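You operate a simulated robot arm through the tools that you are given. There is no shell and no other tool. Be economical: measure what you need, move in short steps, check, and stop when the job is done.

Carry out the task below with a simulated two-armed robot. There is one attempt and no reset: what you move stays moved.

Task
On the top of the test bench, fold the blue cloth in half.

It is judged by the outcome, as a careful person would: the job done as asked, and still so three seconds after it is handed in. It fails if anything else is knocked over, pushed out of place, dropped, spilled or broken. Flat cloth is picked up by pressing the open fingertips on it (5 to 10 N) and closing them slowly along it; thin cloth reads only 2 to 8 mm in the jaws.

Robot
Two 7-joint arms with two-finger grippers on one trunk, on a base that drives. Base frame: it is fixed to the floor where the robot stands at the start and does not move with it; the origin is under the middle of the robot, x ahead of it, y to its left, z up; the surface under the hand at the start is at about z = 85. Readings come in cm, degrees, newtons and seconds.
The left shoulder is at the start at [20.8, 7.7, 91.3], the right one opposite. With the tool pointing down near the work surface each hand reaches from about 10 to 92 cm from the robot's upright axis, wherever it stands, measured 20 degrees to its own side. Places, roughly: top of the test bench [70, -70, 80]. Payload 2.94 kg a hand.
The TCP of each hand is the grasp point between the finger pads, 3 cm short of the fingertips. In the tool frame z runs along the fingers and y along their closing line. The gripper opens to 13.8 cm. The gripper's body begins 10.9 cm behind the TCP.
Orientation is that of the tool frame in the base frame, as [roll, pitch, yaw] about the fixed x, y, z axes, in that order (R = Rz(yaw) Ry(pitch) Rx(roll)). With the fingers straight down and closing along the base's y, the tool's x points along the base's -x, its y along +y and its z along -z.

Tools
- The arms move only by the tool apply_moves. It takes "left_rows", "right_rows" or both (then of equal length, played together; a hand with none holds still); each is a list of rows, each an object (a shift or turn left out is 0, a gripper value left out holds the last) with "travel": the shift along the base's x, y, z in cm, a list of three; "rotation": the turn, a rotation vector about the base's x, y, z in degrees, a list of three; "fingers": the gripper command, from -1 (shut) to 1 (fully open), values between in proportion. In form: [{"travel": [tx, ty, tz], "rotation": [rx, ry, rz], "fingers": fingers}, ...]. A call has 1 to 10 rows; each row shifts and turns the commanded pose from where the row before left it. A row lasts 0.2 s, in which the tool goes at most 5 cm and 8.6 degrees; a call with a longer step from one row to the next is refused whole, and so is a gripper value outside its range. A pose out of reach is approached as far as the arm can. The call stops where the force on the tool passes 40 N (or 10 N more than at its start, if that is more) or the arm is blocked; 0.2 s more then pass. Each finger halts on what it meets, pressing with about 26 N; the grip force reading is that of the motor and also rises with nothing between the fingers. The clock runs only during rows and for 0.2 s after the last one: add rows that do not move to give the fingers time. The reply holds the time, the measured pose of the TCP, the force on the tool along the base axes, the opening and the grip force, in the units named above and with some noise, with the torque about the TCP (base axes, N m) and any sound that the robot's microphone picked up, and new pictures: "show" is both (left out), scene, wrist or none (wrist: the cameras of the hands that moved).
- Cameras (640 x 400 px; columns grow to the right, rows downward): "scene" is now at [36.42, -12.9, 134.31]; the picture's right is [0.23, -0.97, -0.07], its down [-0.89, -0.18, -0.42] and it looks along [0.40, 0.15, -0.90] (base axes); focal length 294 px, centre (320, 200). "left" rides on the left gripper at [7.1, -1.9, -14.6] in its tool frame; the picture's right is [0.26, 0.97, 0.00], its down [-0.85, 0.23, -0.48] and it looks along [-0.46, 0.13, 0.88] (tool axes); focal length 280 px, centre (320, 200). "right" rides on the right gripper at [7.1, 1.9, -14.6] in its tool frame; the picture's right is [-0.26, 0.96, 0.00], its down [-0.85, -0.23, -0.48] and it looks along [-0.46, -0.13, 0.88] (tool axes); focal length 280 px, centre (320, 200).
- raise_lower(by): slides the trunk up (or, below 0, down) by that many cm; the arms and the scene camera ride with it, the base frame stays. It gives what a move gives, with no picture.
- drive_base(legs): drives the robot by 1 to 6 legs, each [ahead, turn to the left] in cm and degrees, along the robot's own axes; the way and the turn of a leg run together, so that a leg with both is an arc; at most 150 cm and 180 degrees a leg. The arms and the cameras ride along, it lands a little off, and it stops where it bumps. It gives what a move gives, and a new picture of the scene camera.
- pan_tilt(pan, tilt): turns the head with the scene camera to pan (to the left, within 120 degrees either way) and tilt (down, from -29 to 69), counted from straight ahead of the robot. It gives what a move gives, and a new picture of the scene camera.
- pixel_to_xyz(camera, pixels): there is no depth. For up to 12 entries [column, row, z] of the newest picture of that camera ("zoom" is the newest enlarged one), the place [x, y] in the base frame at which the ray of that pixel passes the height z, good to about 0.2 cm, but the place of the scene camera against the robot may be out by one fixed shift of up to 1.8 cm in any direction. No time passes.
- close_up(camera, box): a new picture of the part [left, top, right, bottom] of that camera's present view, enlarged. No time passes.
- finish_job(): hands the job in; it is judged then, once.

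Keep the steps short. Do not move on a guess: measure, check each grasp and each placing, and mend mistakes. In all there are 80 turns and 260 pictures (those below and enlarged ones count). Leave the grippers open and the arms clear of the work at the hand-in unless told otherwise, and finish with a single line.

The tools are called as a command line: name --argument value ..., lists and objects as JSON in quotes. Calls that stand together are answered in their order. apply_moves: Moves the arms, as the interface text tells. Its arguments: {"type":"object","properties":{"left_rows":{"type":"array","items":{"type":"object","properties":{"travel":{"type":"array","items":{"type":"number"}},"rotation":{"type":"array","items":{"type":"number"}},"fingers":{"type":"number"}}}},"right_rows":{"type":"array","items":{"type":"object","properties":{"travel":{"type":"array","items":{"type":"number"}},"rotation":{"type":"array","items":{"type":"number"}},"fingers":{"type":"number"}}}},"show":{"type":"string","enum":["both","scene","wrist","none"]}},"required":[]} The other tools are called the same way: raise_lower (by) slides the trunk up or down; drive_base (legs) drives the base; pan_tilt (pan, tilt) turns the head that bears the scene camera; pixel_to_xyz (camera, pixels) gives the place at which the rays of pixels pass given heights; close_up (camera, box) takes an enlarged picture of a part of a camera's view; finish_job () hands the job in.

At the start:

```text
clock: 0.0
left_ee_pos: [56.73, 14.7, 99.24]
left_tcp_rot: [178.0, -0.2, 178.9]
left_force: [-1.4, -0.9, -0.6]
left_wrist_torque: [0.09, -0.11, -0.02]
left_grip_width: 13.8
left_gripper_force: 0.1
right_ee_pos: [42.44, -20.27, 99.59]
right_tcp_rot: [179.2, 0.8, 177.8]
right_force: [-0.4, -0.4, 1.0]
right_wrist_torque: [0.0, -0.09, -0.01]
right_grip_width: 13.82
right_gripper_force: 0.1
trunk travel left (down, up): [-7.5, 65.9]
robot x, y, heading: [3.41, -0.81, -9.4]
head pan, tilt: [22.3, 66.1]
```

scene: 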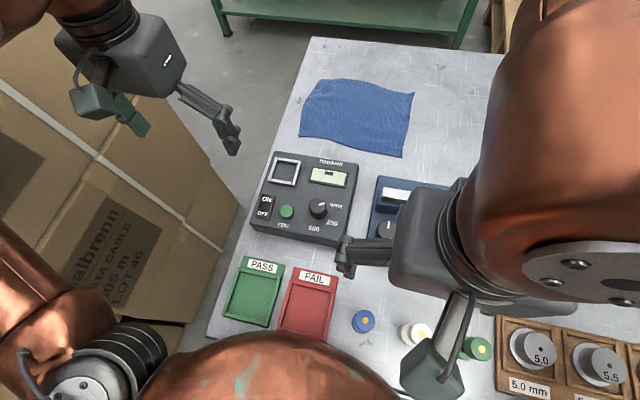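
right: 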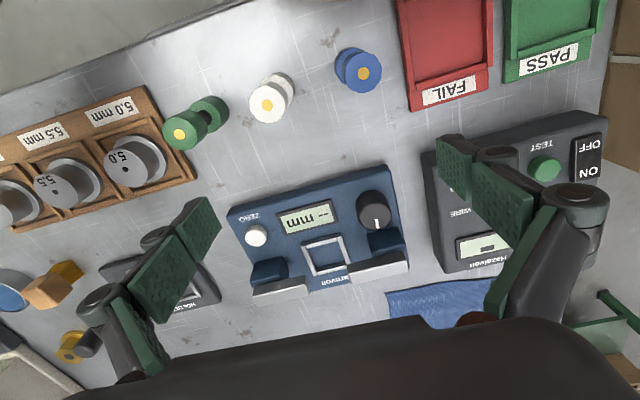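
left: 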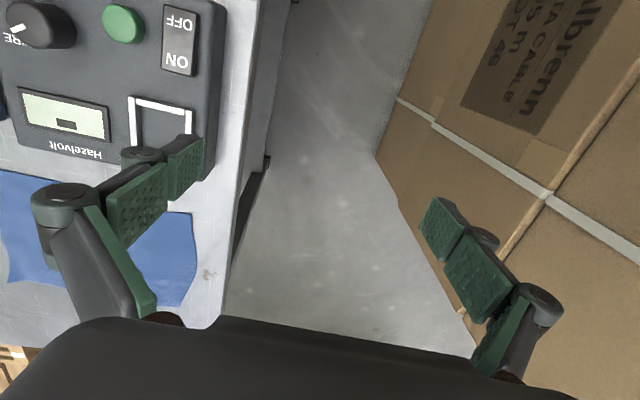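

The blue cloth lies at scene px about (300–414, 78–158), at the far edge of the bench. I'll enlarge it and measure its corners first.

close_up --camera "scene" --box '[260, 30, 460, 180]'

pixel_to_xyz --camera "scene" --pixels '[[315, 79, 80], [414, 93, 80], [403, 158, 80], [300, 134, 80], [315, 79, 85], [414, 93, 85], [403, 158, 85], [300, 134, 85], [312, 37, 85], [206, 336, 85]]'

pixel_to_xyz --camera "left" --pixels '[[198, 213, 80], [183, 307, 80], [198, 213, 85], [183, 307, 85]]'

```text
2.67 times, centred on (360, 105) of scene
```

zoom: 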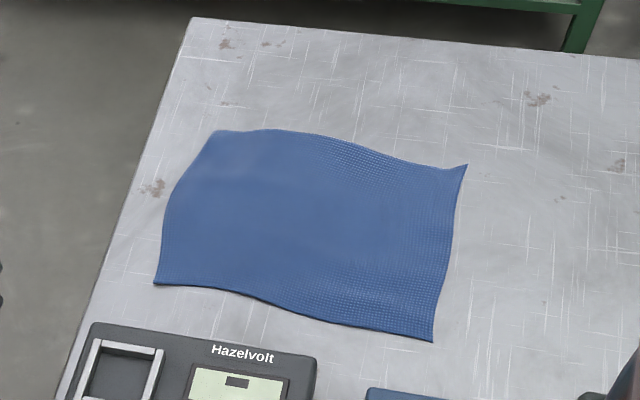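

```text
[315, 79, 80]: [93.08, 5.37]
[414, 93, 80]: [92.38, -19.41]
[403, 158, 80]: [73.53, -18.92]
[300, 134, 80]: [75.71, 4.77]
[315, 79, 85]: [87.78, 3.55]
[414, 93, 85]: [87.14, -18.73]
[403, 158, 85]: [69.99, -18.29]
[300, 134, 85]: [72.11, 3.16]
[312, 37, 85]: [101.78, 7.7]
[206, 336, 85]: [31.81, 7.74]
```

```text
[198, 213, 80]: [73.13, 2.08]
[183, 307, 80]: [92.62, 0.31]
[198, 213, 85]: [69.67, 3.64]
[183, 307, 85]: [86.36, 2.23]
```

Comparing the scene and left cameras, their readings agree at z≈85, with the scene camera offset by about (+1.8, +0.4). That puts the cloth corners near (86,2.6), (85.4,-19), (68.3,-18.7) and (70,3). The plan is to pinch both far corners and fold them toward the near edge. I'll bring both hands over the far part, staying high, with the fingers partly closed.

apply_moves --left_rows '[{"travel": [2.3, -1.2, 0], "fingers": -0.3}, {"travel": [2.3, -1.2, 0]}, {"travel": [2.3, -1.2, 0]}, {"travel": [2.3, -1.2, 0]}, {"travel": [2.3, -1.2, 0]}, {"travel": [2.3, -1.2, 0]}, {"travel": [2.3, -1.2, 0]}, {"travel": [2.3, -1.2, 0]}, {"travel": [2.3, -1.2, 0]}, {"travel": [2.3, -1.2, 0]}]' --right_rows '[{"travel": [3.8, 0, 0], "fingers": -0.3}, {"travel": [3.8, 0, 0]}, {"travel": [3.8, 0, 0]}, {"travel": [3.8, 0, 0]}, {"travel": [3.8, 0, 0]}, {"travel": [3.8, 0.2, 0]}, {"travel": [3.8, 0.3, 0]}, {"travel": [3.8, 0.3, 0]}, {"travel": [3.8, 0.3, 0]}, {"travel": [3.8, 0.3, 0]}]'

```text
clock: 0.2
left_ee_pos: [61.94, 15.62, 97.47]
left_tcp_rot: [-168.4, 2.1, 171.3]
left_force: [2.1, 0.4, -0.3]
left_wrist_torque: [-0.07, 0.36, -0.02]
left_grip_width: 11.93
left_gripper_force: 2.3
right_ee_pos: [49.44, -14.52, 102.22]
right_tcp_rot: [-176.6, 7.0, 171.4]
right_force: [-1.1, -0.9, 2.7]
right_wrist_torque: [0.2, -0.1, 0.03]
right_grip_width: 11.95
right_gripper_force: 2.9
trunk travel left (down, up): [-7.5, 65.9]
robot x, y, heading: [7.3, -2.18, -19.6]
head pan, tilt: [22.3, 66.1]
stopped in row 1 (right hand): the force on the tool passed its limit at 105 N (the readings are from after the stop); the commanded pose is now the measured one
```

scene: 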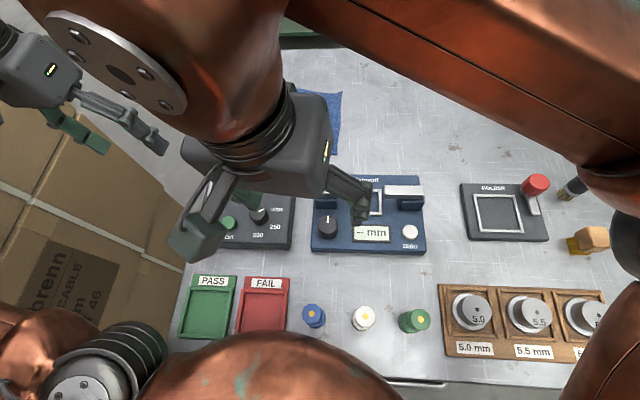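
right: 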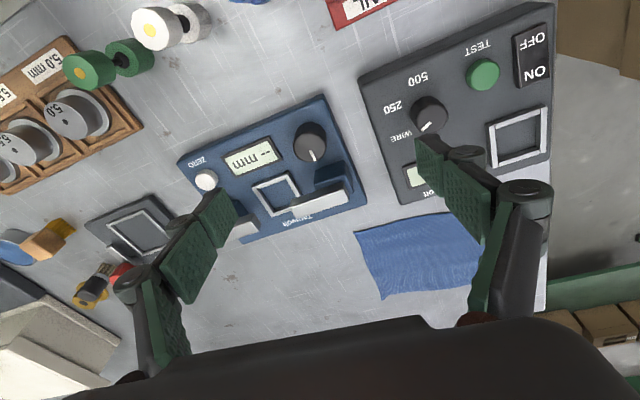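
left: 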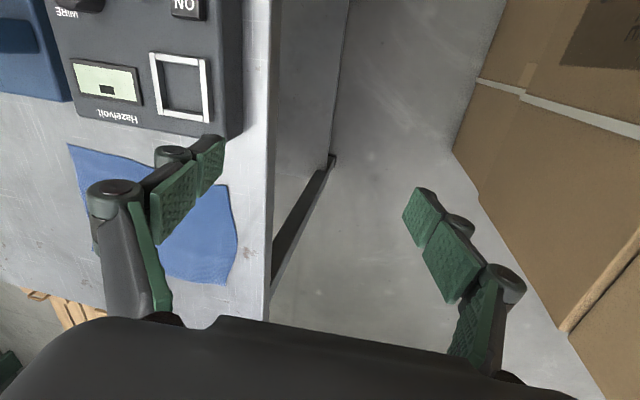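

Right away the right hand read a 105 N force, and the base itself shifted to (7.3,-2.2) with heading -19.6°. Before moving anything else I'll hold still to see if it has settled, and look around.

apply_moves --right_rows '[{"travel": [0, 0, 0]}]' --show "none"

pan_tilt --pan -30 --tilt 50

pan_tilt --pan 60 --tilt 50

```text
clock: 0.6
left_ee_pos: [63.07, 23.35, 93.85]
left_tcp_rot: [-166.0, 0.1, 178.7]
left_force: [1.9, -9.1, 1.2]
left_wrist_torque: [1.14, 0.27, -0.06]
left_grip_width: 8.68
left_gripper_force: 0.9
right_ee_pos: [51.75, -8.16, 99.46]
right_tcp_rot: [-171.5, 6.4, 177.0]
right_force: [2.9, -7.8, 0.8]
right_wrist_torque: [1.03, 0.37, 0.0]
right_grip_width: 8.67
right_gripper_force: 1.2
trunk travel left (down, up): [-7.5, 65.9]
robot x, y, heading: [7.56, -2.43, -22.3]
head pan, tilt: [22.3, 66.1]
stopped in row 1 (left hand): the arm was blocked; the commanded pose is now the measured one
```

```text
clock: 1.8
left_ee_pos: [63.88, 21.35, 94.12]
left_tcp_rot: [-166.0, -0.1, 176.3]
left_force: [0.1, 0.0, -0.1]
left_wrist_torque: [0.01, -0.03, 0.0]
left_grip_width: 4.83
left_gripper_force: 0.0
right_ee_pos: [51.39, -9.22, 99.66]
right_tcp_rot: [-172.0, 6.1, 174.6]
right_force: [-0.1, 0.0, 0.2]
right_wrist_torque: [0.01, 0.03, 0.02]
right_grip_width: 4.85
right_gripper_force: 0.1
trunk travel left (down, up): [-7.5, 65.9]
robot x, y, heading: [7.35, -2.77, -20.9]
head pan, tilt: [-30.0, 50.0]
```

scene: 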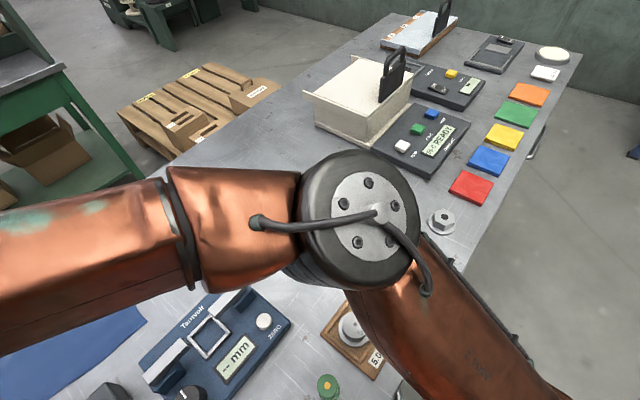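

```text
clock: 3.4
left_ee_pos: [63.9, 21.29, 94.35]
left_tcp_rot: [-166.0, 0.1, 176.1]
left_force: [-0.4, 0.5, -0.3]
left_wrist_torque: [-0.01, 0.0, 0.01]
left_grip_width: 4.81
left_gripper_force: 0.0
right_ee_pos: [51.5, -8.99, 99.85]
right_tcp_rot: [-172.0, 6.1, 174.7]
right_force: [0.2, -1.0, 0.0]
right_wrist_torque: [0.04, 0.02, 0.03]
right_grip_width: 4.87
right_gripper_force: 0.0
trunk travel left (down, up): [-7.5, 65.9]
robot x, y, heading: [7.85, -2.88, -21.3]
head pan, tilt: [60.0, 50.0]
```

scene: 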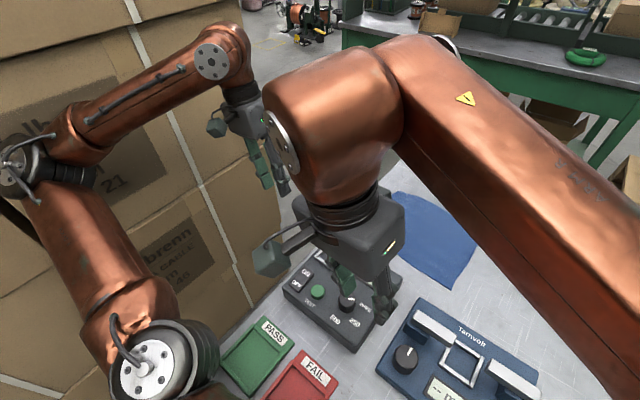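

The left arm's elbow is right next to the tall carton stack, which probably blocked it and pushed the base round. I'll enlarge that area and turn the head left to check the clearance.

pan_tilt --pan 95 --tilt 35

pan_tilt --pan 60 --tilt 20

pan_tilt --pan -90 --tilt 50

```text
clock: 4.4
left_ee_pos: [64.0, 21.49, 94.23]
left_tcp_rot: [-165.9, 0.1, 176.1]
left_force: [0.1, 0.2, 0.3]
left_wrist_torque: [-0.01, 0.03, -0.01]
left_grip_width: 4.84
left_gripper_force: 0.1
right_ee_pos: [51.36, -8.89, 99.9]
right_tcp_rot: [-172.1, 6.1, 174.6]
right_force: [-0.7, -0.7, 0.1]
right_wrist_torque: [-0.01, -0.04, 0.02]
right_grip_width: 4.84
right_gripper_force: 0.0
trunk travel left (down, up): [-7.5, 65.9]
robot x, y, heading: [7.32, -2.91, -21.0]
head pan, tilt: [95.0, 35.0]
```

scene: 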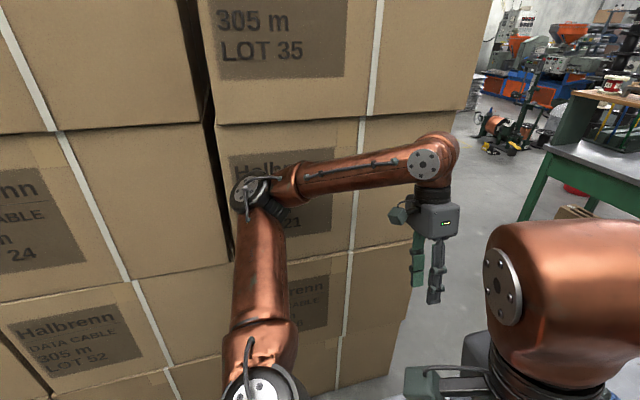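

```text
clock: 5.5
left_ee_pos: [64.07, 21.52, 94.21]
left_tcp_rot: [-165.9, 0.1, 176.0]
left_force: [-1.0, 0.7, 0.1]
left_wrist_torque: [-0.03, -0.02, -0.07]
left_grip_width: 4.81
left_gripper_force: 0.0
right_ee_pos: [51.47, -8.88, 99.96]
right_tcp_rot: [-171.9, 6.0, 174.7]
right_force: [0.3, -0.3, 0.2]
right_wrist_torque: [-0.02, 0.02, 0.02]
right_grip_width: 4.82
right_gripper_force: 0.0
trunk travel left (down, up): [-7.5, 65.9]
robot x, y, heading: [7.79, -3.12, -21.2]
head pan, tilt: [60.0, 20.0]
```

scene: 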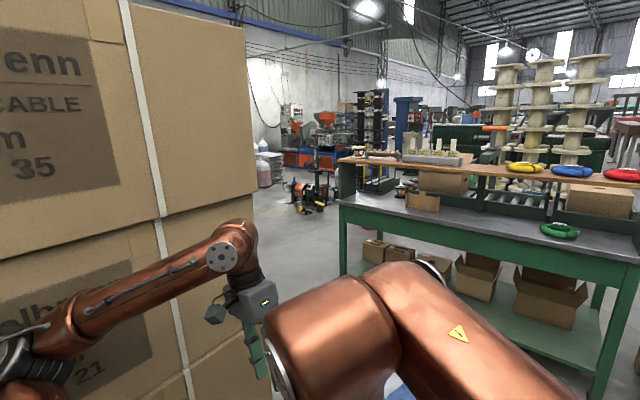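

```text
clock: 7.8
left_ee_pos: [64.06, 21.48, 94.18]
left_tcp_rot: [-165.9, 0.1, 175.8]
left_force: [-0.1, -0.2, 0.7]
left_wrist_torque: [-0.01, 0.01, 0.0]
left_grip_width: 4.81
left_gripper_force: 0.0
right_ee_pos: [51.51, -8.82, 99.8]
right_tcp_rot: [-172.0, 6.0, 174.8]
right_force: [0.0, 0.9, 0.7]
right_wrist_torque: [-0.01, -0.04, -0.01]
right_grip_width: 4.84
right_gripper_force: 0.1
trunk travel left (down, up): [-7.5, 65.9]
robot x, y, heading: [7.57, -3.14, -21.1]
head pan, tilt: [-90.0, 50.0]
```

scene: 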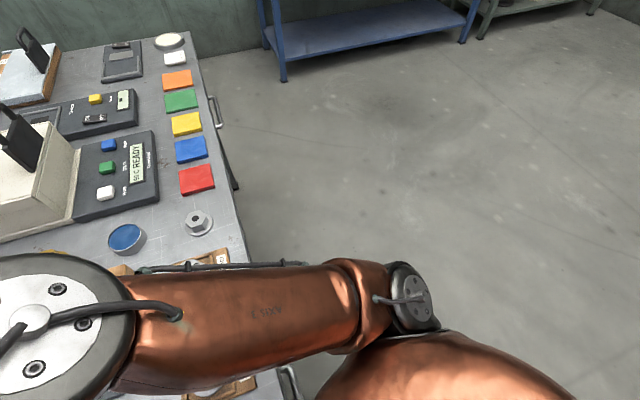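

The stack is tall and its wall stands close to the left elbow. There is free floor to the robot's right. I'll turn right a little to pull the elbow off the cartons, then raise the trunk so the hands clear everything.

drive_base --legs '[[0, -8]]'

raise_lower --by 28

pan_tilt --pan -20 --tilt 60

```text
clock: 8.5
left_ee_pos: [67.36, 32.02, 86.76]
left_tcp_rot: [-160.6, -3.1, -178.6]
left_force: [-0.7, -1.2, -0.7]
left_wrist_torque: [0.17, -0.05, 0.01]
left_grip_width: 4.82
left_gripper_force: 0.1
right_ee_pos: [53.12, -1.52, 95.29]
right_tcp_rot: [-161.6, 5.5, 179.4]
right_force: [1.3, -2.8, 2.6]
right_wrist_torque: [0.39, 0.24, -0.1]
right_grip_width: 4.83
right_gripper_force: 0.0
trunk travel left (down, up): [-7.5, 65.9]
robot x, y, heading: [7.66, -3.28, -22.7]
head pan, tilt: [-90.0, 50.0]
stopped in leg 1: the robot was blocked; the commanded pose is now the measured one
```

scene: 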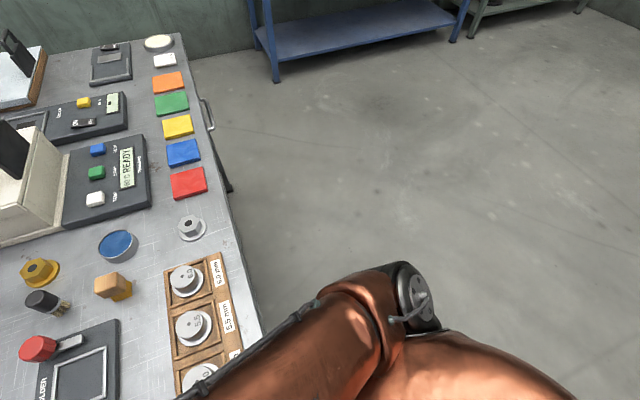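

```text
clock: 8.9
left_ee_pos: [69.49, 34.01, 84.11]
left_tcp_rot: [-159.4, -3.8, -179.7]
left_force: [0.8, 4.9, -1.5]
left_wrist_torque: [-0.75, 0.12, 0.02]
left_grip_width: 4.83
left_gripper_force: 0.0
right_ee_pos: [53.0, -0.51, 93.68]
right_tcp_rot: [-155.2, 4.5, -176.5]
right_force: [3.6, -1.3, 3.1]
right_wrist_torque: [0.34, 0.42, -0.16]
right_grip_width: 4.93
right_gripper_force: 0.0
trunk travel left (down, up): [-7.5, 65.9]
robot x, y, heading: [7.94, -3.39, -24.4]
head pan, tilt: [-90.0, 50.0]
stopped: the arm was blocked; the commanded pose is now the measured one
```

```text
clock: 10.3
left_ee_pos: [69.68, 34.23, 83.81]
left_tcp_rot: [-159.7, -3.9, 179.5]
left_force: [0.5, -0.3, 0.6]
left_wrist_torque: [-0.02, 0.02, -0.02]
left_grip_width: 4.83
left_gripper_force: 0.2
right_ee_pos: [52.94, 0.02, 93.06]
right_tcp_rot: [-154.8, 4.1, -175.3]
right_force: [0.5, -1.6, -0.4]
right_wrist_torque: [0.01, -0.02, 0.03]
right_grip_width: 4.88
right_gripper_force: 0.1
trunk travel left (down, up): [-7.5, 65.9]
robot x, y, heading: [8.07, -3.94, -27.6]
head pan, tilt: [-20.0, 60.0]
```

scene: 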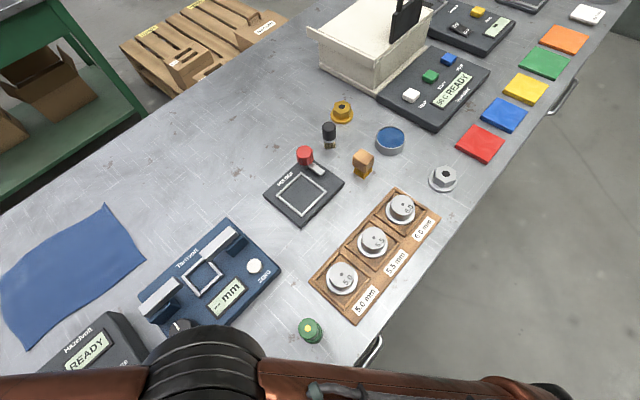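

That's odd: the base was blocked, the trunk didn't rise, and both hands sagged toward +y, with the left hand now at z≈84 beside the bench. I need to see what is touching what before moving again.

pan_tilt --pan 50 --tilt 60

pan_tilt --pan 95 --tilt 45

pan_tilt --pan -50 --tilt 69

apply_moves --left_rows '[{"travel": [0, 0, 0]}]' --right_rows '[{"travel": [0, 0, 0]}]' --show "wrist"

```text
clock: 11.7
left_ee_pos: [69.68, 34.08, 83.85]
left_tcp_rot: [-159.8, -3.9, 179.5]
left_force: [-0.4, 0.7, 0.2]
left_wrist_torque: [-0.08, -0.05, 0.03]
left_grip_width: 4.81
left_gripper_force: 0.1
right_ee_pos: [52.99, 0.03, 93.03]
right_tcp_rot: [-154.7, 4.0, -175.3]
right_force: [0.0, -0.5, 2.0]
right_wrist_torque: [-0.06, 0.0, 0.01]
right_grip_width: 4.88
right_gripper_force: 0.0
trunk travel left (down, up): [-7.5, 65.9]
robot x, y, heading: [8.11, -3.85, -28.1]
head pan, tilt: [50.0, 60.0]
```

scene: 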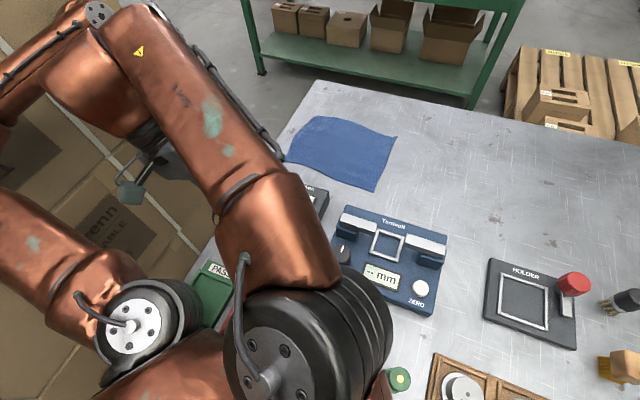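

```text
clock: 12.8
left_ee_pos: [69.78, 34.24, 83.84]
left_tcp_rot: [-159.7, -3.9, 179.6]
left_force: [-0.6, 0.7, -0.8]
left_wrist_torque: [-0.05, -0.04, 0.03]
left_grip_width: 4.84
left_gripper_force: 0.0
right_ee_pos: [53.07, -0.02, 92.99]
right_tcp_rot: [-154.9, 4.1, -175.3]
right_force: [-0.8, 0.6, 2.4]
right_wrist_torque: [-0.08, -0.02, 0.0]
right_grip_width: 4.87
right_gripper_force: 0.0
trunk travel left (down, up): [-7.5, 65.9]
robot x, y, heading: [8.23, -4.47, -28.0]
head pan, tilt: [95.0, 45.0]
```

scene: 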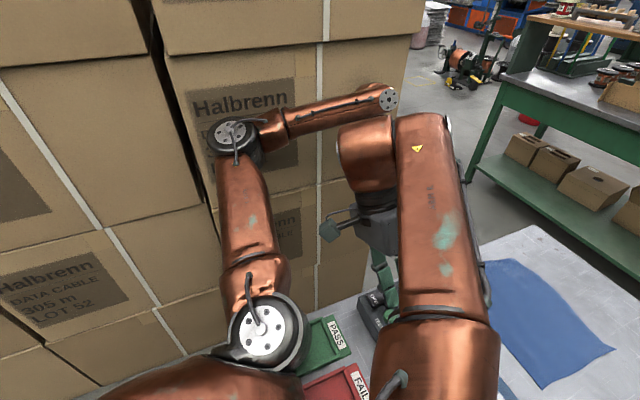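

```text
clock: 15.1
left_ee_pos: [69.73, 34.11, 83.86]
left_tcp_rot: [-159.7, -3.9, 179.4]
left_force: [-0.4, 1.1, -0.9]
left_wrist_torque: [-0.05, -0.06, 0.0]
left_grip_width: 4.82
left_gripper_force: 0.1
right_ee_pos: [53.03, 0.16, 92.99]
right_tcp_rot: [-154.7, 4.2, -175.3]
right_force: [1.8, 0.7, 1.5]
right_wrist_torque: [-0.18, 0.01, -0.02]
right_grip_width: 4.91
right_gripper_force: 0.1
trunk travel left (down, up): [-7.5, 65.9]
robot x, y, heading: [7.74, -4.33, -28.4]
head pan, tilt: [-50.0, 68.8]
```

scene: 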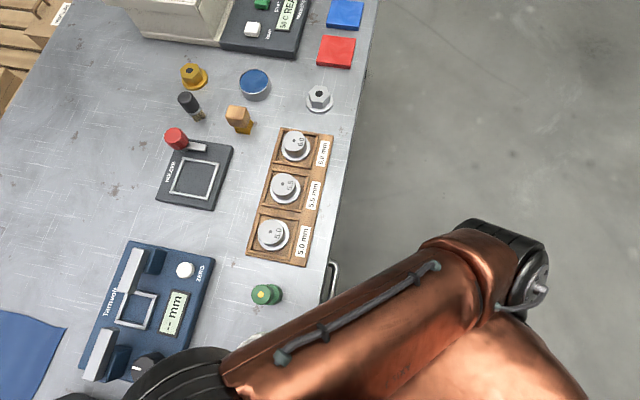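

```text
clock: 15.4
left_ee_pos: [73.27, 32.73, 82.45]
left_tcp_rot: [-159.3, -3.3, 175.0]
left_force: [1.4, -7.0, 3.3]
left_wrist_torque: [0.89, 0.13, -0.13]
left_grip_width: 4.83
left_gripper_force: 0.1
right_ee_pos: [54.25, -3.55, 93.31]
right_tcp_rot: [-150.9, 5.1, -173.6]
right_force: [0.0, -3.9, -0.4]
right_wrist_torque: [0.37, -0.1, 0.09]
right_grip_width: 5.09
right_gripper_force: 0.1
trunk travel left (down, up): [-7.5, 65.9]
robot x, y, heading: [8.68, -5.39, -32.1]
head pan, tilt: [-50.0, 68.8]
stopped in row 1 (left hand): the arm was blocked; the commanded pose is now the measured one
```

right: 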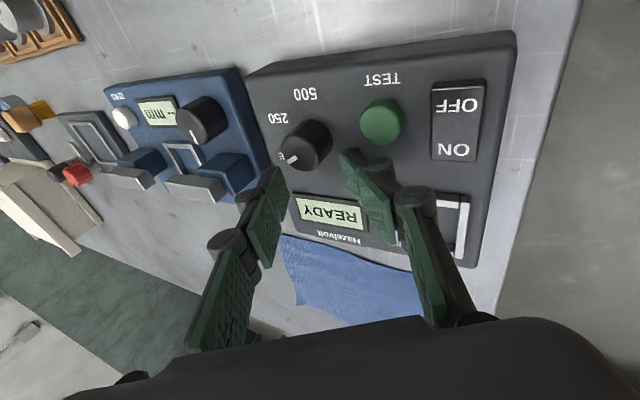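
left: 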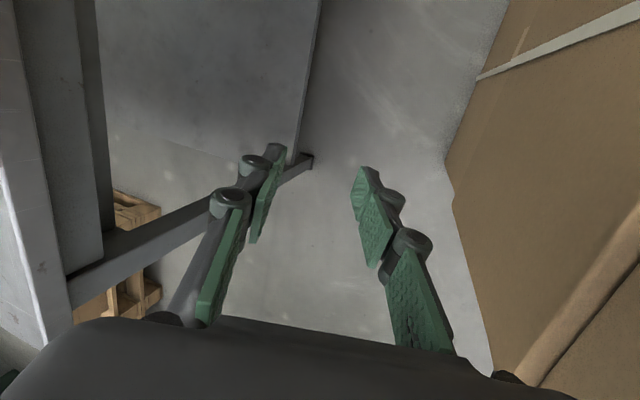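

The left arm keeps reporting that it is blocked. I'll look closely at the left elbow against the cartons, and at the space between the two arms.

pan_tilt --pan 100 --tilt 60

pan_tilt --pan 75 --tilt 30

pan_tilt --pan 0 --tilt 69

pan_tilt --pan -110 --tilt 60

```text
clock: 17.8
left_ee_pos: [74.17, 33.79, 80.14]
left_tcp_rot: [-158.3, -5.0, 172.5]
left_force: [0.8, 0.4, 0.4]
left_wrist_torque: [0.0, -0.02, -0.01]
left_grip_width: 4.82
left_gripper_force: 0.0
right_ee_pos: [55.44, -3.26, 93.15]
right_tcp_rot: [-154.7, 4.1, -174.2]
right_force: [2.9, 2.4, 5.2]
right_wrist_torque: [0.25, 0.0, -0.06]
right_grip_width: 4.87
right_gripper_force: 0.2
trunk travel left (down, up): [-7.5, 65.9]
robot x, y, heading: [8.69, -6.1, -36.0]
head pan, tilt: [100.0, 60.0]
```

scene: 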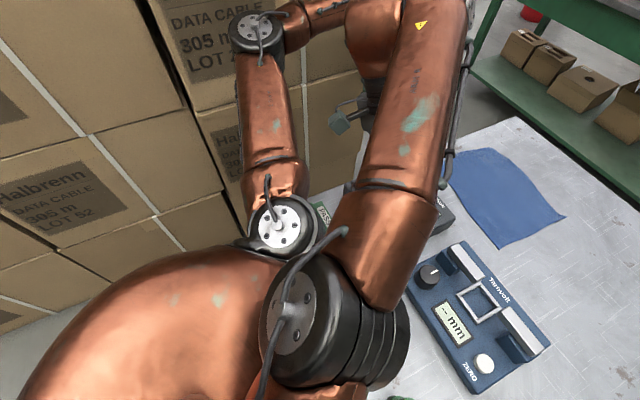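

```text
clock: 18.7
left_ee_pos: [74.31, 33.77, 80.25]
left_tcp_rot: [-158.0, -4.9, 172.6]
left_force: [0.3, -0.5, -0.2]
left_wrist_torque: [0.0, 0.04, -0.03]
left_grip_width: 4.85
left_gripper_force: 0.1
right_ee_pos: [55.32, -3.65, 93.13]
right_tcp_rot: [-155.0, 4.0, -174.1]
right_force: [3.7, 5.7, 11.4]
right_wrist_torque: [0.55, 0.07, -0.1]
right_grip_width: 4.98
right_gripper_force: 1.0
trunk travel left (down, up): [-7.5, 65.9]
robot x, y, heading: [8.57, -6.27, -36.6]
head pan, tilt: [75.0, 30.0]
```

scene: 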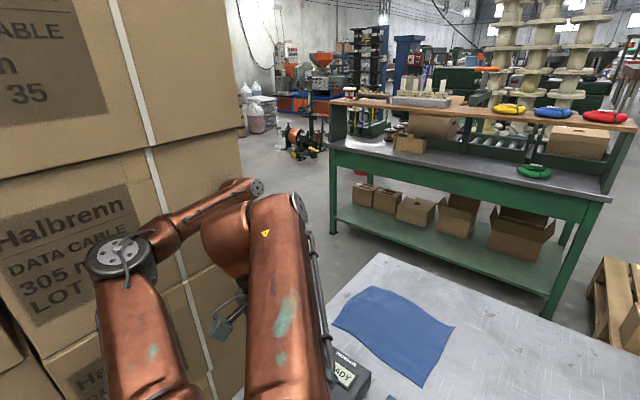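

```text
clock: 20.2
left_ee_pos: [74.51, 33.7, 80.24]
left_tcp_rot: [-157.9, -4.8, 172.5]
left_force: [-0.5, 0.4, 0.4]
left_wrist_torque: [0.02, -0.01, 0.0]
left_grip_width: 4.83
left_gripper_force: 0.0
right_ee_pos: [55.19, -4.12, 93.04]
right_tcp_rot: [-155.5, 3.8, -174.1]
right_force: [3.2, 5.8, 9.9]
right_wrist_torque: [0.39, -0.01, -0.08]
right_grip_width: 4.98
right_gripper_force: 0.7
trunk travel left (down, up): [-7.5, 65.9]
robot x, y, heading: [8.99, -6.84, -37.4]
head pan, tilt: [0.0, 68.8]
```

scene: 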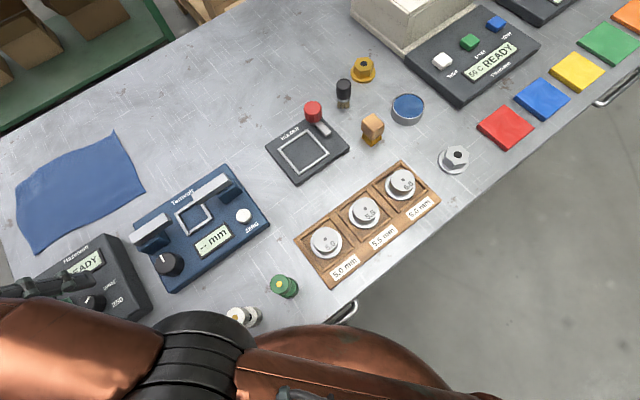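

```text
clock: 22.1
left_ee_pos: [74.61, 33.66, 80.24]
left_tcp_rot: [-157.7, -4.7, 172.6]
left_force: [-0.1, -0.2, -0.8]
left_wrist_torque: [0.02, -0.01, 0.0]
left_grip_width: 4.82
left_gripper_force: 0.0
right_ee_pos: [56.49, -2.48, 94.42]
right_tcp_rot: [-159.8, 8.4, -170.2]
right_force: [-0.6, -0.1, 0.2]
right_wrist_torque: [0.03, -0.02, 0.02]
right_grip_width: 4.82
right_gripper_force: 0.0
trunk travel left (down, up): [-7.5, 65.9]
robot x, y, heading: [8.93, -6.94, -37.8]
head pan, tilt: [-110.0, 60.0]
```

scene: 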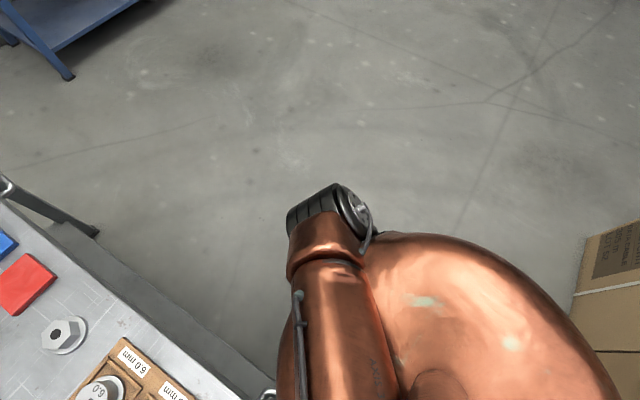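

The base keeps drifting right, so the right arm now crosses the robot's left side close to the left shoulder. Its fingers also brushed the tester, reading up to 11 N. I'll lift the right hand slowly, straight up.

apply_moves --right_rows '[{"travel": [0, 0, 0.8]}, {"travel": [0, 0, 0.8]}, {"travel": [0, 0, 0.8]}, {"travel": [0, 0, 0.8]}]' --show "wrist"

```text
clock: 22.4
left_ee_pos: [80.49, 28.23, 78.65]
left_tcp_rot: [-154.4, -2.7, 162.2]
left_force: [10.7, -3.7, -5.4]
left_wrist_torque: [0.21, 1.36, -0.63]
left_grip_width: 4.82
left_gripper_force: 0.0
right_ee_pos: [61.55, -8.99, 98.11]
right_tcp_rot: [-170.7, 10.2, -169.2]
right_force: [30.2, -30.8, -40.1]
right_wrist_torque: [2.34, 2.42, 0.1]
right_grip_width: 4.85
right_gripper_force: 0.0
trunk travel left (down, up): [-7.5, 65.9]
robot x, y, heading: [9.49, -8.14, -42.7]
head pan, tilt: [-110.0, 60.0]
stopped in row 1 (left hand): the arm was blocked; the commanded pose is now the measured one
```

right: 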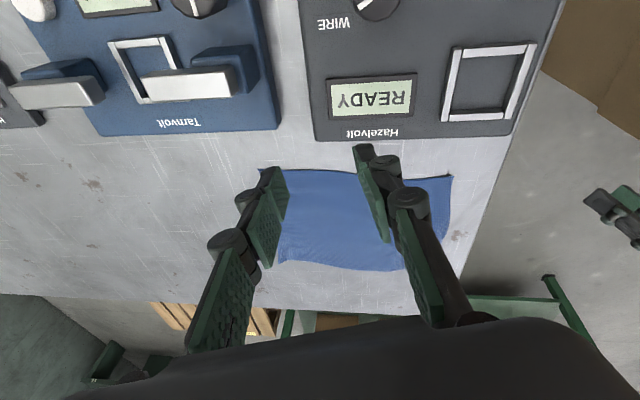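

The right hand is clear of the tester now (z≈98) and the instruments look to be in place. The left hand hangs at z≈78 in the gap beside the bench, so I'll raise it slowly and away from the cartons.

apply_moves --left_rows '[{"travel": [0.5, 0, 0.8]}, {"travel": [0.5, 0, 0.8]}, {"travel": [0.5, 0, 0.8]}, {"travel": [0.5, 0, 0.8]}]' --show "wrist"

pan_tilt --pan 90 --tilt 50

```text
clock: 22.7
left_ee_pos: [84.87, 28.13, 77.53]
left_tcp_rot: [-151.4, 1.8, 155.4]
left_force: [2.8, -11.1, 2.0]
left_wrist_torque: [1.29, 0.19, -0.35]
left_grip_width: 4.86
left_gripper_force: 0.0
right_ee_pos: [62.71, -5.57, 97.26]
right_tcp_rot: [-171.2, 11.0, -162.8]
right_force: [-18.2, 11.6, 4.4]
right_wrist_torque: [-1.02, -1.79, -0.02]
right_grip_width: 4.83
right_gripper_force: 0.1
trunk travel left (down, up): [-7.5, 65.9]
robot x, y, heading: [8.9, -7.98, -43.0]
head pan, tilt: [-110.0, 60.0]
stopped in row 1 (left hand): the arm was blocked; the commanded pose is now the measured one
```

left: 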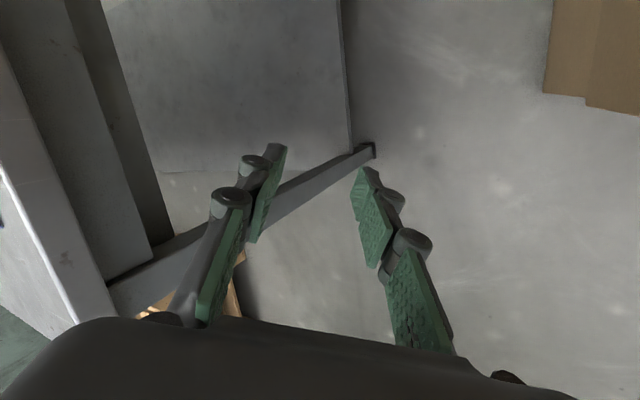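

```text
clock: 25.7
left_ee_pos: [83.58, 30.27, 76.56]
left_tcp_rot: [-151.7, 0.6, 159.0]
left_force: [-0.2, -0.2, -0.5]
left_wrist_torque: [0.02, -0.01, -0.01]
left_grip_width: 4.83
left_gripper_force: 0.0
right_ee_pos: [62.43, -7.48, 96.86]
right_tcp_rot: [-165.6, 9.2, -165.9]
right_force: [0.1, 0.4, 0.6]
right_wrist_torque: [0.03, -0.02, 0.0]
right_grip_width: 4.83
right_gripper_force: 0.0
trunk travel left (down, up): [-7.5, 65.9]
robot x, y, heading: [8.97, -8.26, -42.4]
head pan, tilt: [90.0, 50.0]
```

scene: 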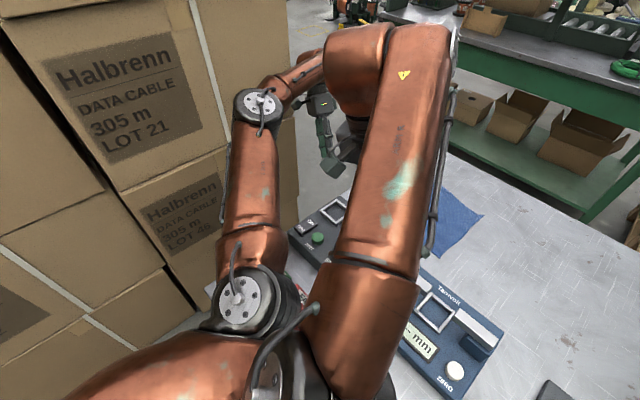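

The right arm overlaps the left one (wrist at px (355,70), shoulder joint at (290,360)). I'll move the right hand toward the robot's right, which is about (-0.67,-0.74), and a bit up.

apply_moves --right_rows '[{"travel": [-1.5, -2.5, 1.5]}, {"travel": [-1.5, -2.5, 1]}, {"travel": [-1.5, -2.5, 0.5]}, {"travel": [-1.5, -2.5, 0.5]}, {"travel": [-1.5, -2.5, 0]}]' --show "scene"

```text
clock: 26.0
left_ee_pos: [87.24, 28.68, 77.4]
left_tcp_rot: [-149.6, 7.8, 156.5]
left_force: [-1.7, 1.7, -0.6]
left_wrist_torque: [-0.19, -0.06, 0.08]
left_grip_width: 4.82
left_gripper_force: 0.0
right_ee_pos: [62.12, -8.01, 96.3]
right_tcp_rot: [-163.7, 6.3, -165.4]
right_force: [0.5, 1.0, -0.6]
right_wrist_torque: [0.0, 0.03, -0.01]
right_grip_width: 4.85
right_gripper_force: 0.0
trunk travel left (down, up): [-7.5, 65.9]
robot x, y, heading: [8.85, -8.45, -42.6]
head pan, tilt: [90.0, 50.0]
stopped in row 1 (left hand): the arm was blocked; the commanded pose is now the measured one
```

scene: 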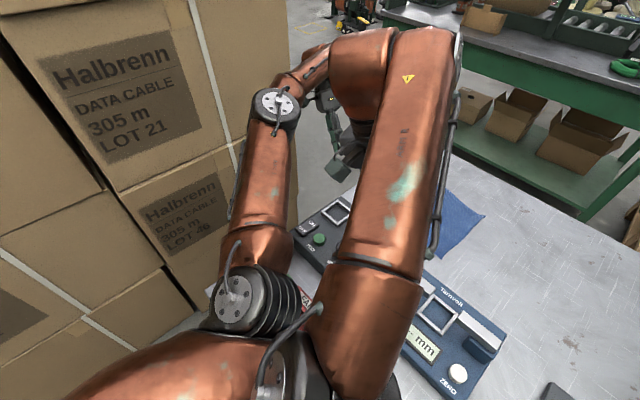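

The left elbow has come away from the cartons and the base is steady. I'll repeat with bigger steps: right hand toward the robot's right, left hand up.

apply_moves --right_rows '[{"travel": [-2, -4, 1.5]}, {"travel": [-2, -4, 1]}, {"travel": [-2, -4, 0.5]}]' --left_rows '[{"travel": [0, 0, 2]}, {"travel": [0, 0, 2]}, {"travel": [0, 0, 2]}]' --show "scene"

```text
clock: 26.3
left_ee_pos: [87.79, 28.27, 77.11]
left_tcp_rot: [-147.6, 10.5, 156.7]
left_force: [0.7, -0.8, 0.0]
left_wrist_torque: [0.13, 0.06, -0.05]
left_grip_width: 4.82
left_gripper_force: 0.0
right_ee_pos: [61.87, -8.04, 94.34]
right_tcp_rot: [-163.4, 3.9, -164.8]
right_force: [0.0, -0.3, -0.7]
right_wrist_torque: [-0.04, -0.02, -0.02]
right_grip_width: 5.03
right_gripper_force: 0.5
trunk travel left (down, up): [-7.5, 65.9]
robot x, y, heading: [8.57, -7.96, -42.9]
head pan, tilt: [90.0, 50.0]
stopped in row 1 (left hand): the arm was blocked; the commanded pose is now the measured one
```

scene: 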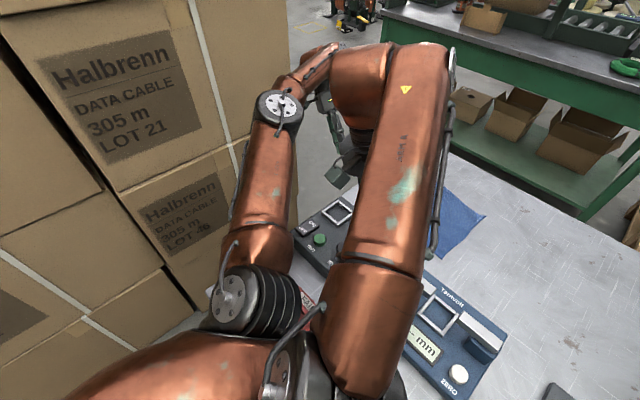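

The left hand is now about 87 cm from the robot's axis, close to its reach limit, which may be why it reads as blocked. I'll draw the left hand back toward the robot and up, and lift the right as well.

apply_moves --left_rows '[{"travel": [-2.5, -2, 3]}, {"travel": [-2.5, -1, 3]}, {"travel": [-2, -1, 3]}]' --right_rows '[{"travel": [-1, -2, 3.5]}, {"travel": [-1, -2, 3]}, {"travel": [-1, -2, 2]}]' --show "both"

```text
clock: 26.6
left_ee_pos: [89.12, 26.67, 78.84]
left_tcp_rot: [-145.5, 15.9, 156.0]
left_force: [0.6, -0.3, -0.7]
left_wrist_torque: [0.03, 0.05, 0.01]
left_grip_width: 4.85
left_gripper_force: 0.0
right_ee_pos: [62.03, -8.98, 95.67]
right_tcp_rot: [-163.1, 3.6, -165.7]
right_force: [0.7, 0.6, 0.6]
right_wrist_torque: [-0.02, 0.0, 0.0]
right_grip_width: 4.82
right_gripper_force: 0.0
trunk travel left (down, up): [-7.5, 65.9]
robot x, y, heading: [8.41, -8.15, -43.0]
head pan, tilt: [90.0, 50.0]
stopped in row 1 (left hand): the arm was blocked; the commanded pose is now the measured one
```

scene: 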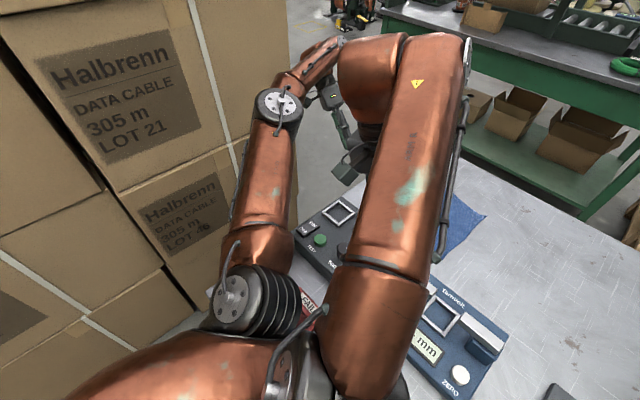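
right: 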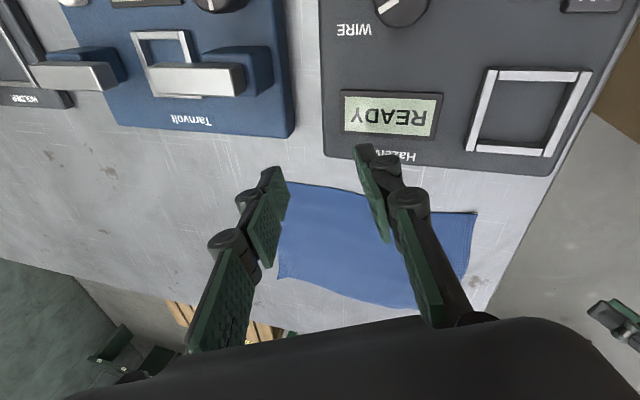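
left: 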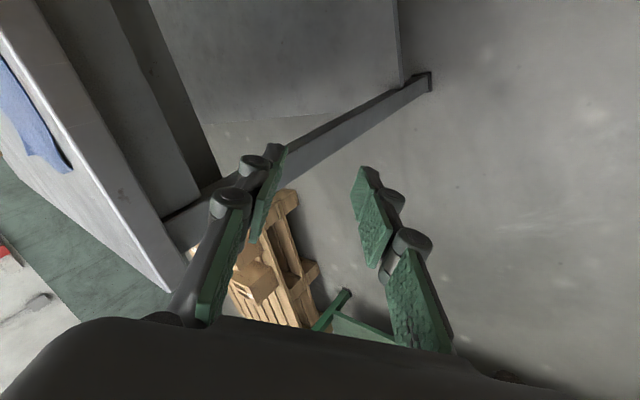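

This is gradually working: the right hand moved up 1.3 cm and the left up 1.7 cm. I'll repeat it.

apply_moves --left_rows '[{"travel": [-2.5, -2, 3.5]}, {"travel": [-2, -1, 3]}]' --right_rows '[{"travel": [-1.5, -3, 3.5]}, {"travel": [-1, -3, 2]}]' --show "none"

apply_moves --left_rows '[{"travel": [-2.5, -2, 3.5]}, {"travel": [-2, -1, 3]}]' --right_rows '[{"travel": [-1.5, -3, 3.5]}, {"travel": [-1, -3, 2]}]' --show "none"

apply_moves --left_rows '[{"travel": [-2.5, -1, 3.5]}, {"travel": [-2, -1, 3]}]' --right_rows '[{"travel": [-1.5, -3, 3.5]}, {"travel": [-1, -3, 2]}]' --show "both"

```text
clock: 27.0
left_ee_pos: [89.65, 25.98, 79.83]
left_tcp_rot: [-143.7, 18.8, 155.6]
left_force: [0.1, -0.3, -0.5]
left_wrist_torque: [0.05, 0.03, -0.04]
left_grip_width: 4.83
left_gripper_force: 0.1
right_ee_pos: [61.76, -9.72, 96.04]
right_tcp_rot: [-162.2, 2.3, -165.9]
right_force: [0.0, 0.1, 0.2]
right_wrist_torque: [0.02, 0.0, -0.02]
right_grip_width: 4.81
right_gripper_force: 0.0
trunk travel left (down, up): [-7.5, 65.9]
robot x, y, heading: [8.5, -8.08, -43.0]
head pan, tilt: [90.0, 50.0]
stopped in row 1 (left hand): the arm was blocked; the commanded pose is now the measured one
```

```text
clock: 27.3
left_ee_pos: [89.46, 25.72, 80.37]
left_tcp_rot: [-142.7, 19.6, 155.7]
left_force: [1.5, -0.6, -0.4]
left_wrist_torque: [0.12, 0.05, -0.02]
left_grip_width: 4.82
left_gripper_force: 0.0
right_ee_pos: [61.18, -10.25, 95.44]
right_tcp_rot: [-161.3, 0.4, -166.0]
right_force: [0.2, -0.4, -0.1]
right_wrist_torque: [0.0, 0.01, 0.0]
right_grip_width: 4.85
right_gripper_force: 0.0
trunk travel left (down, up): [-7.5, 65.9]
robot x, y, heading: [8.91, -8.24, -43.0]
head pan, tilt: [90.0, 50.0]
stopped in row 1 (left hand): the arm was blocked; the commanded pose is now the measured one
```

```text
clock: 27.6
left_ee_pos: [89.5, 25.13, 80.94]
left_tcp_rot: [-141.4, 21.2, 155.5]
left_force: [0.0, -1.0, 0.3]
left_wrist_torque: [0.04, 0.04, -0.02]
left_grip_width: 4.85
left_gripper_force: 0.1
right_ee_pos: [60.83, -10.61, 95.49]
right_tcp_rot: [-160.9, -0.6, -166.1]
right_force: [0.4, 0.0, 0.2]
right_wrist_torque: [-0.02, -0.01, 0.03]
right_grip_width: 4.83
right_gripper_force: 0.0
trunk travel left (down, up): [-7.5, 65.9]
robot x, y, heading: [8.52, -7.93, -43.1]
head pan, tilt: [90.0, 50.0]
stopped in row 1 (left hand): the arm was blocked; the commanded pose is now the measured one
```

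scene: 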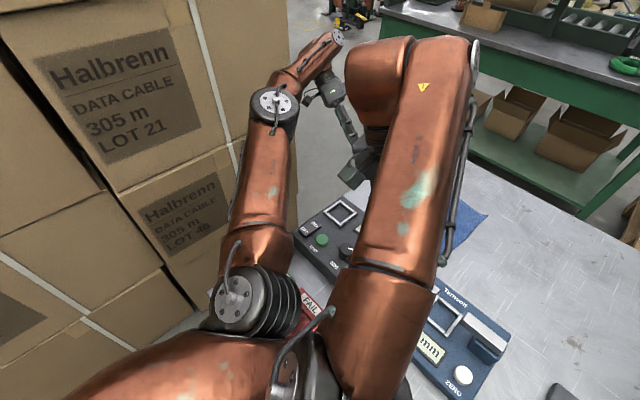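
right: 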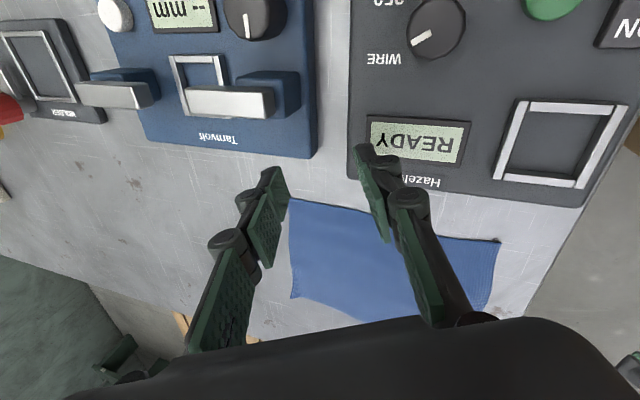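
left: 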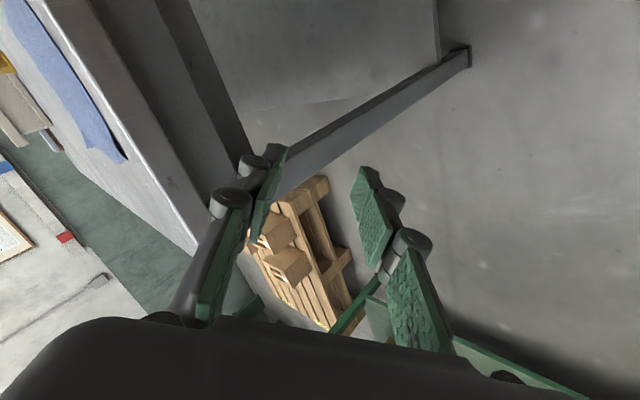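

The right arm is separating from the left wrist and nothing reads a contact force. I'll try raising the trunk a little now, to get the left hand above bench level.

raise_lower --by 6

```text
clock: 28.0
left_ee_pos: [89.33, 25.45, 79.11]
left_tcp_rot: [-140.4, 20.7, 156.1]
left_force: [0.3, -0.5, -0.5]
left_wrist_torque: [0.06, 0.04, -0.02]
left_grip_width: 4.82
left_gripper_force: 0.1
right_ee_pos: [61.45, -11.13, 95.63]
right_tcp_rot: [-161.0, -0.3, -166.9]
right_force: [-1.5, 2.6, 0.5]
right_wrist_torque: [-0.16, -0.18, 0.08]
right_grip_width: 4.8
right_gripper_force: 0.1
trunk travel left (down, up): [-7.8, 65.6]
robot x, y, heading: [8.0, -8.04, -43.3]
head pan, tilt: [90.0, 50.0]
stopped: the arm was blocked; the commanded pose is now the measured one
```

The trunk rose only 0.3 cm before the left arm read blocked again. I'll look closely for the actual contact.

close_up --camera "scene" --box '[180, 220, 460, 400]'

close_up --camera "scene" --box '[180, 20, 440, 220]'

pan_tilt --pan 120 --tilt 69

```text
2.22 times, centred on (320, 310) of scene
```

zoom: 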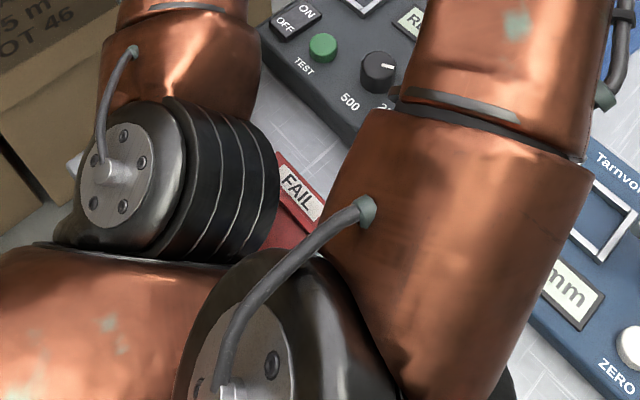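

```text
2.00 times, centred on (310, 120) of scene
```

zoom: 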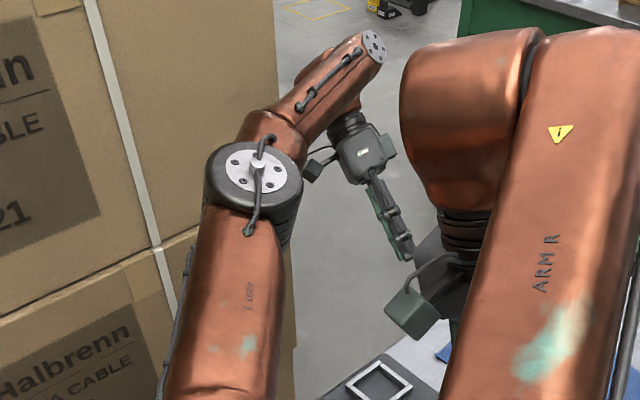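

```text
clock: 28.9
left_ee_pos: [89.29, 25.58, 79.19]
left_tcp_rot: [-140.4, 20.5, 156.1]
left_force: [0.0, 0.1, 1.1]
left_wrist_torque: [-0.02, 0.03, 0.0]
left_grip_width: 4.84
left_gripper_force: 0.0
right_ee_pos: [61.39, -10.89, 95.31]
right_tcp_rot: [-160.9, -0.6, -166.3]
right_force: [0.1, -0.1, -0.7]
right_wrist_torque: [0.02, 0.02, 0.02]
right_grip_width: 4.82
right_gripper_force: 0.0
trunk travel left (down, up): [-7.8, 65.6]
robot x, y, heading: [8.3, -8.2, -43.0]
head pan, tilt: [120.0, 68.8]
```

scene: 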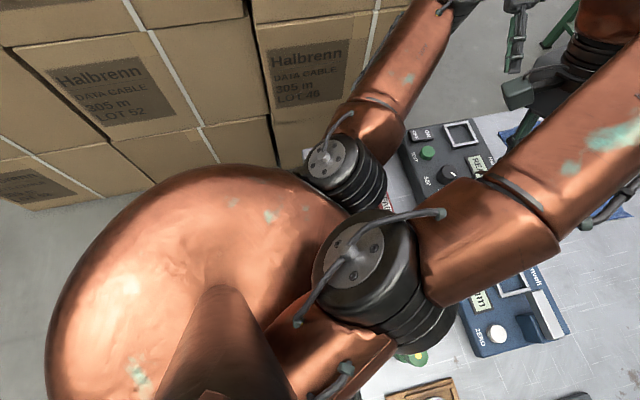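

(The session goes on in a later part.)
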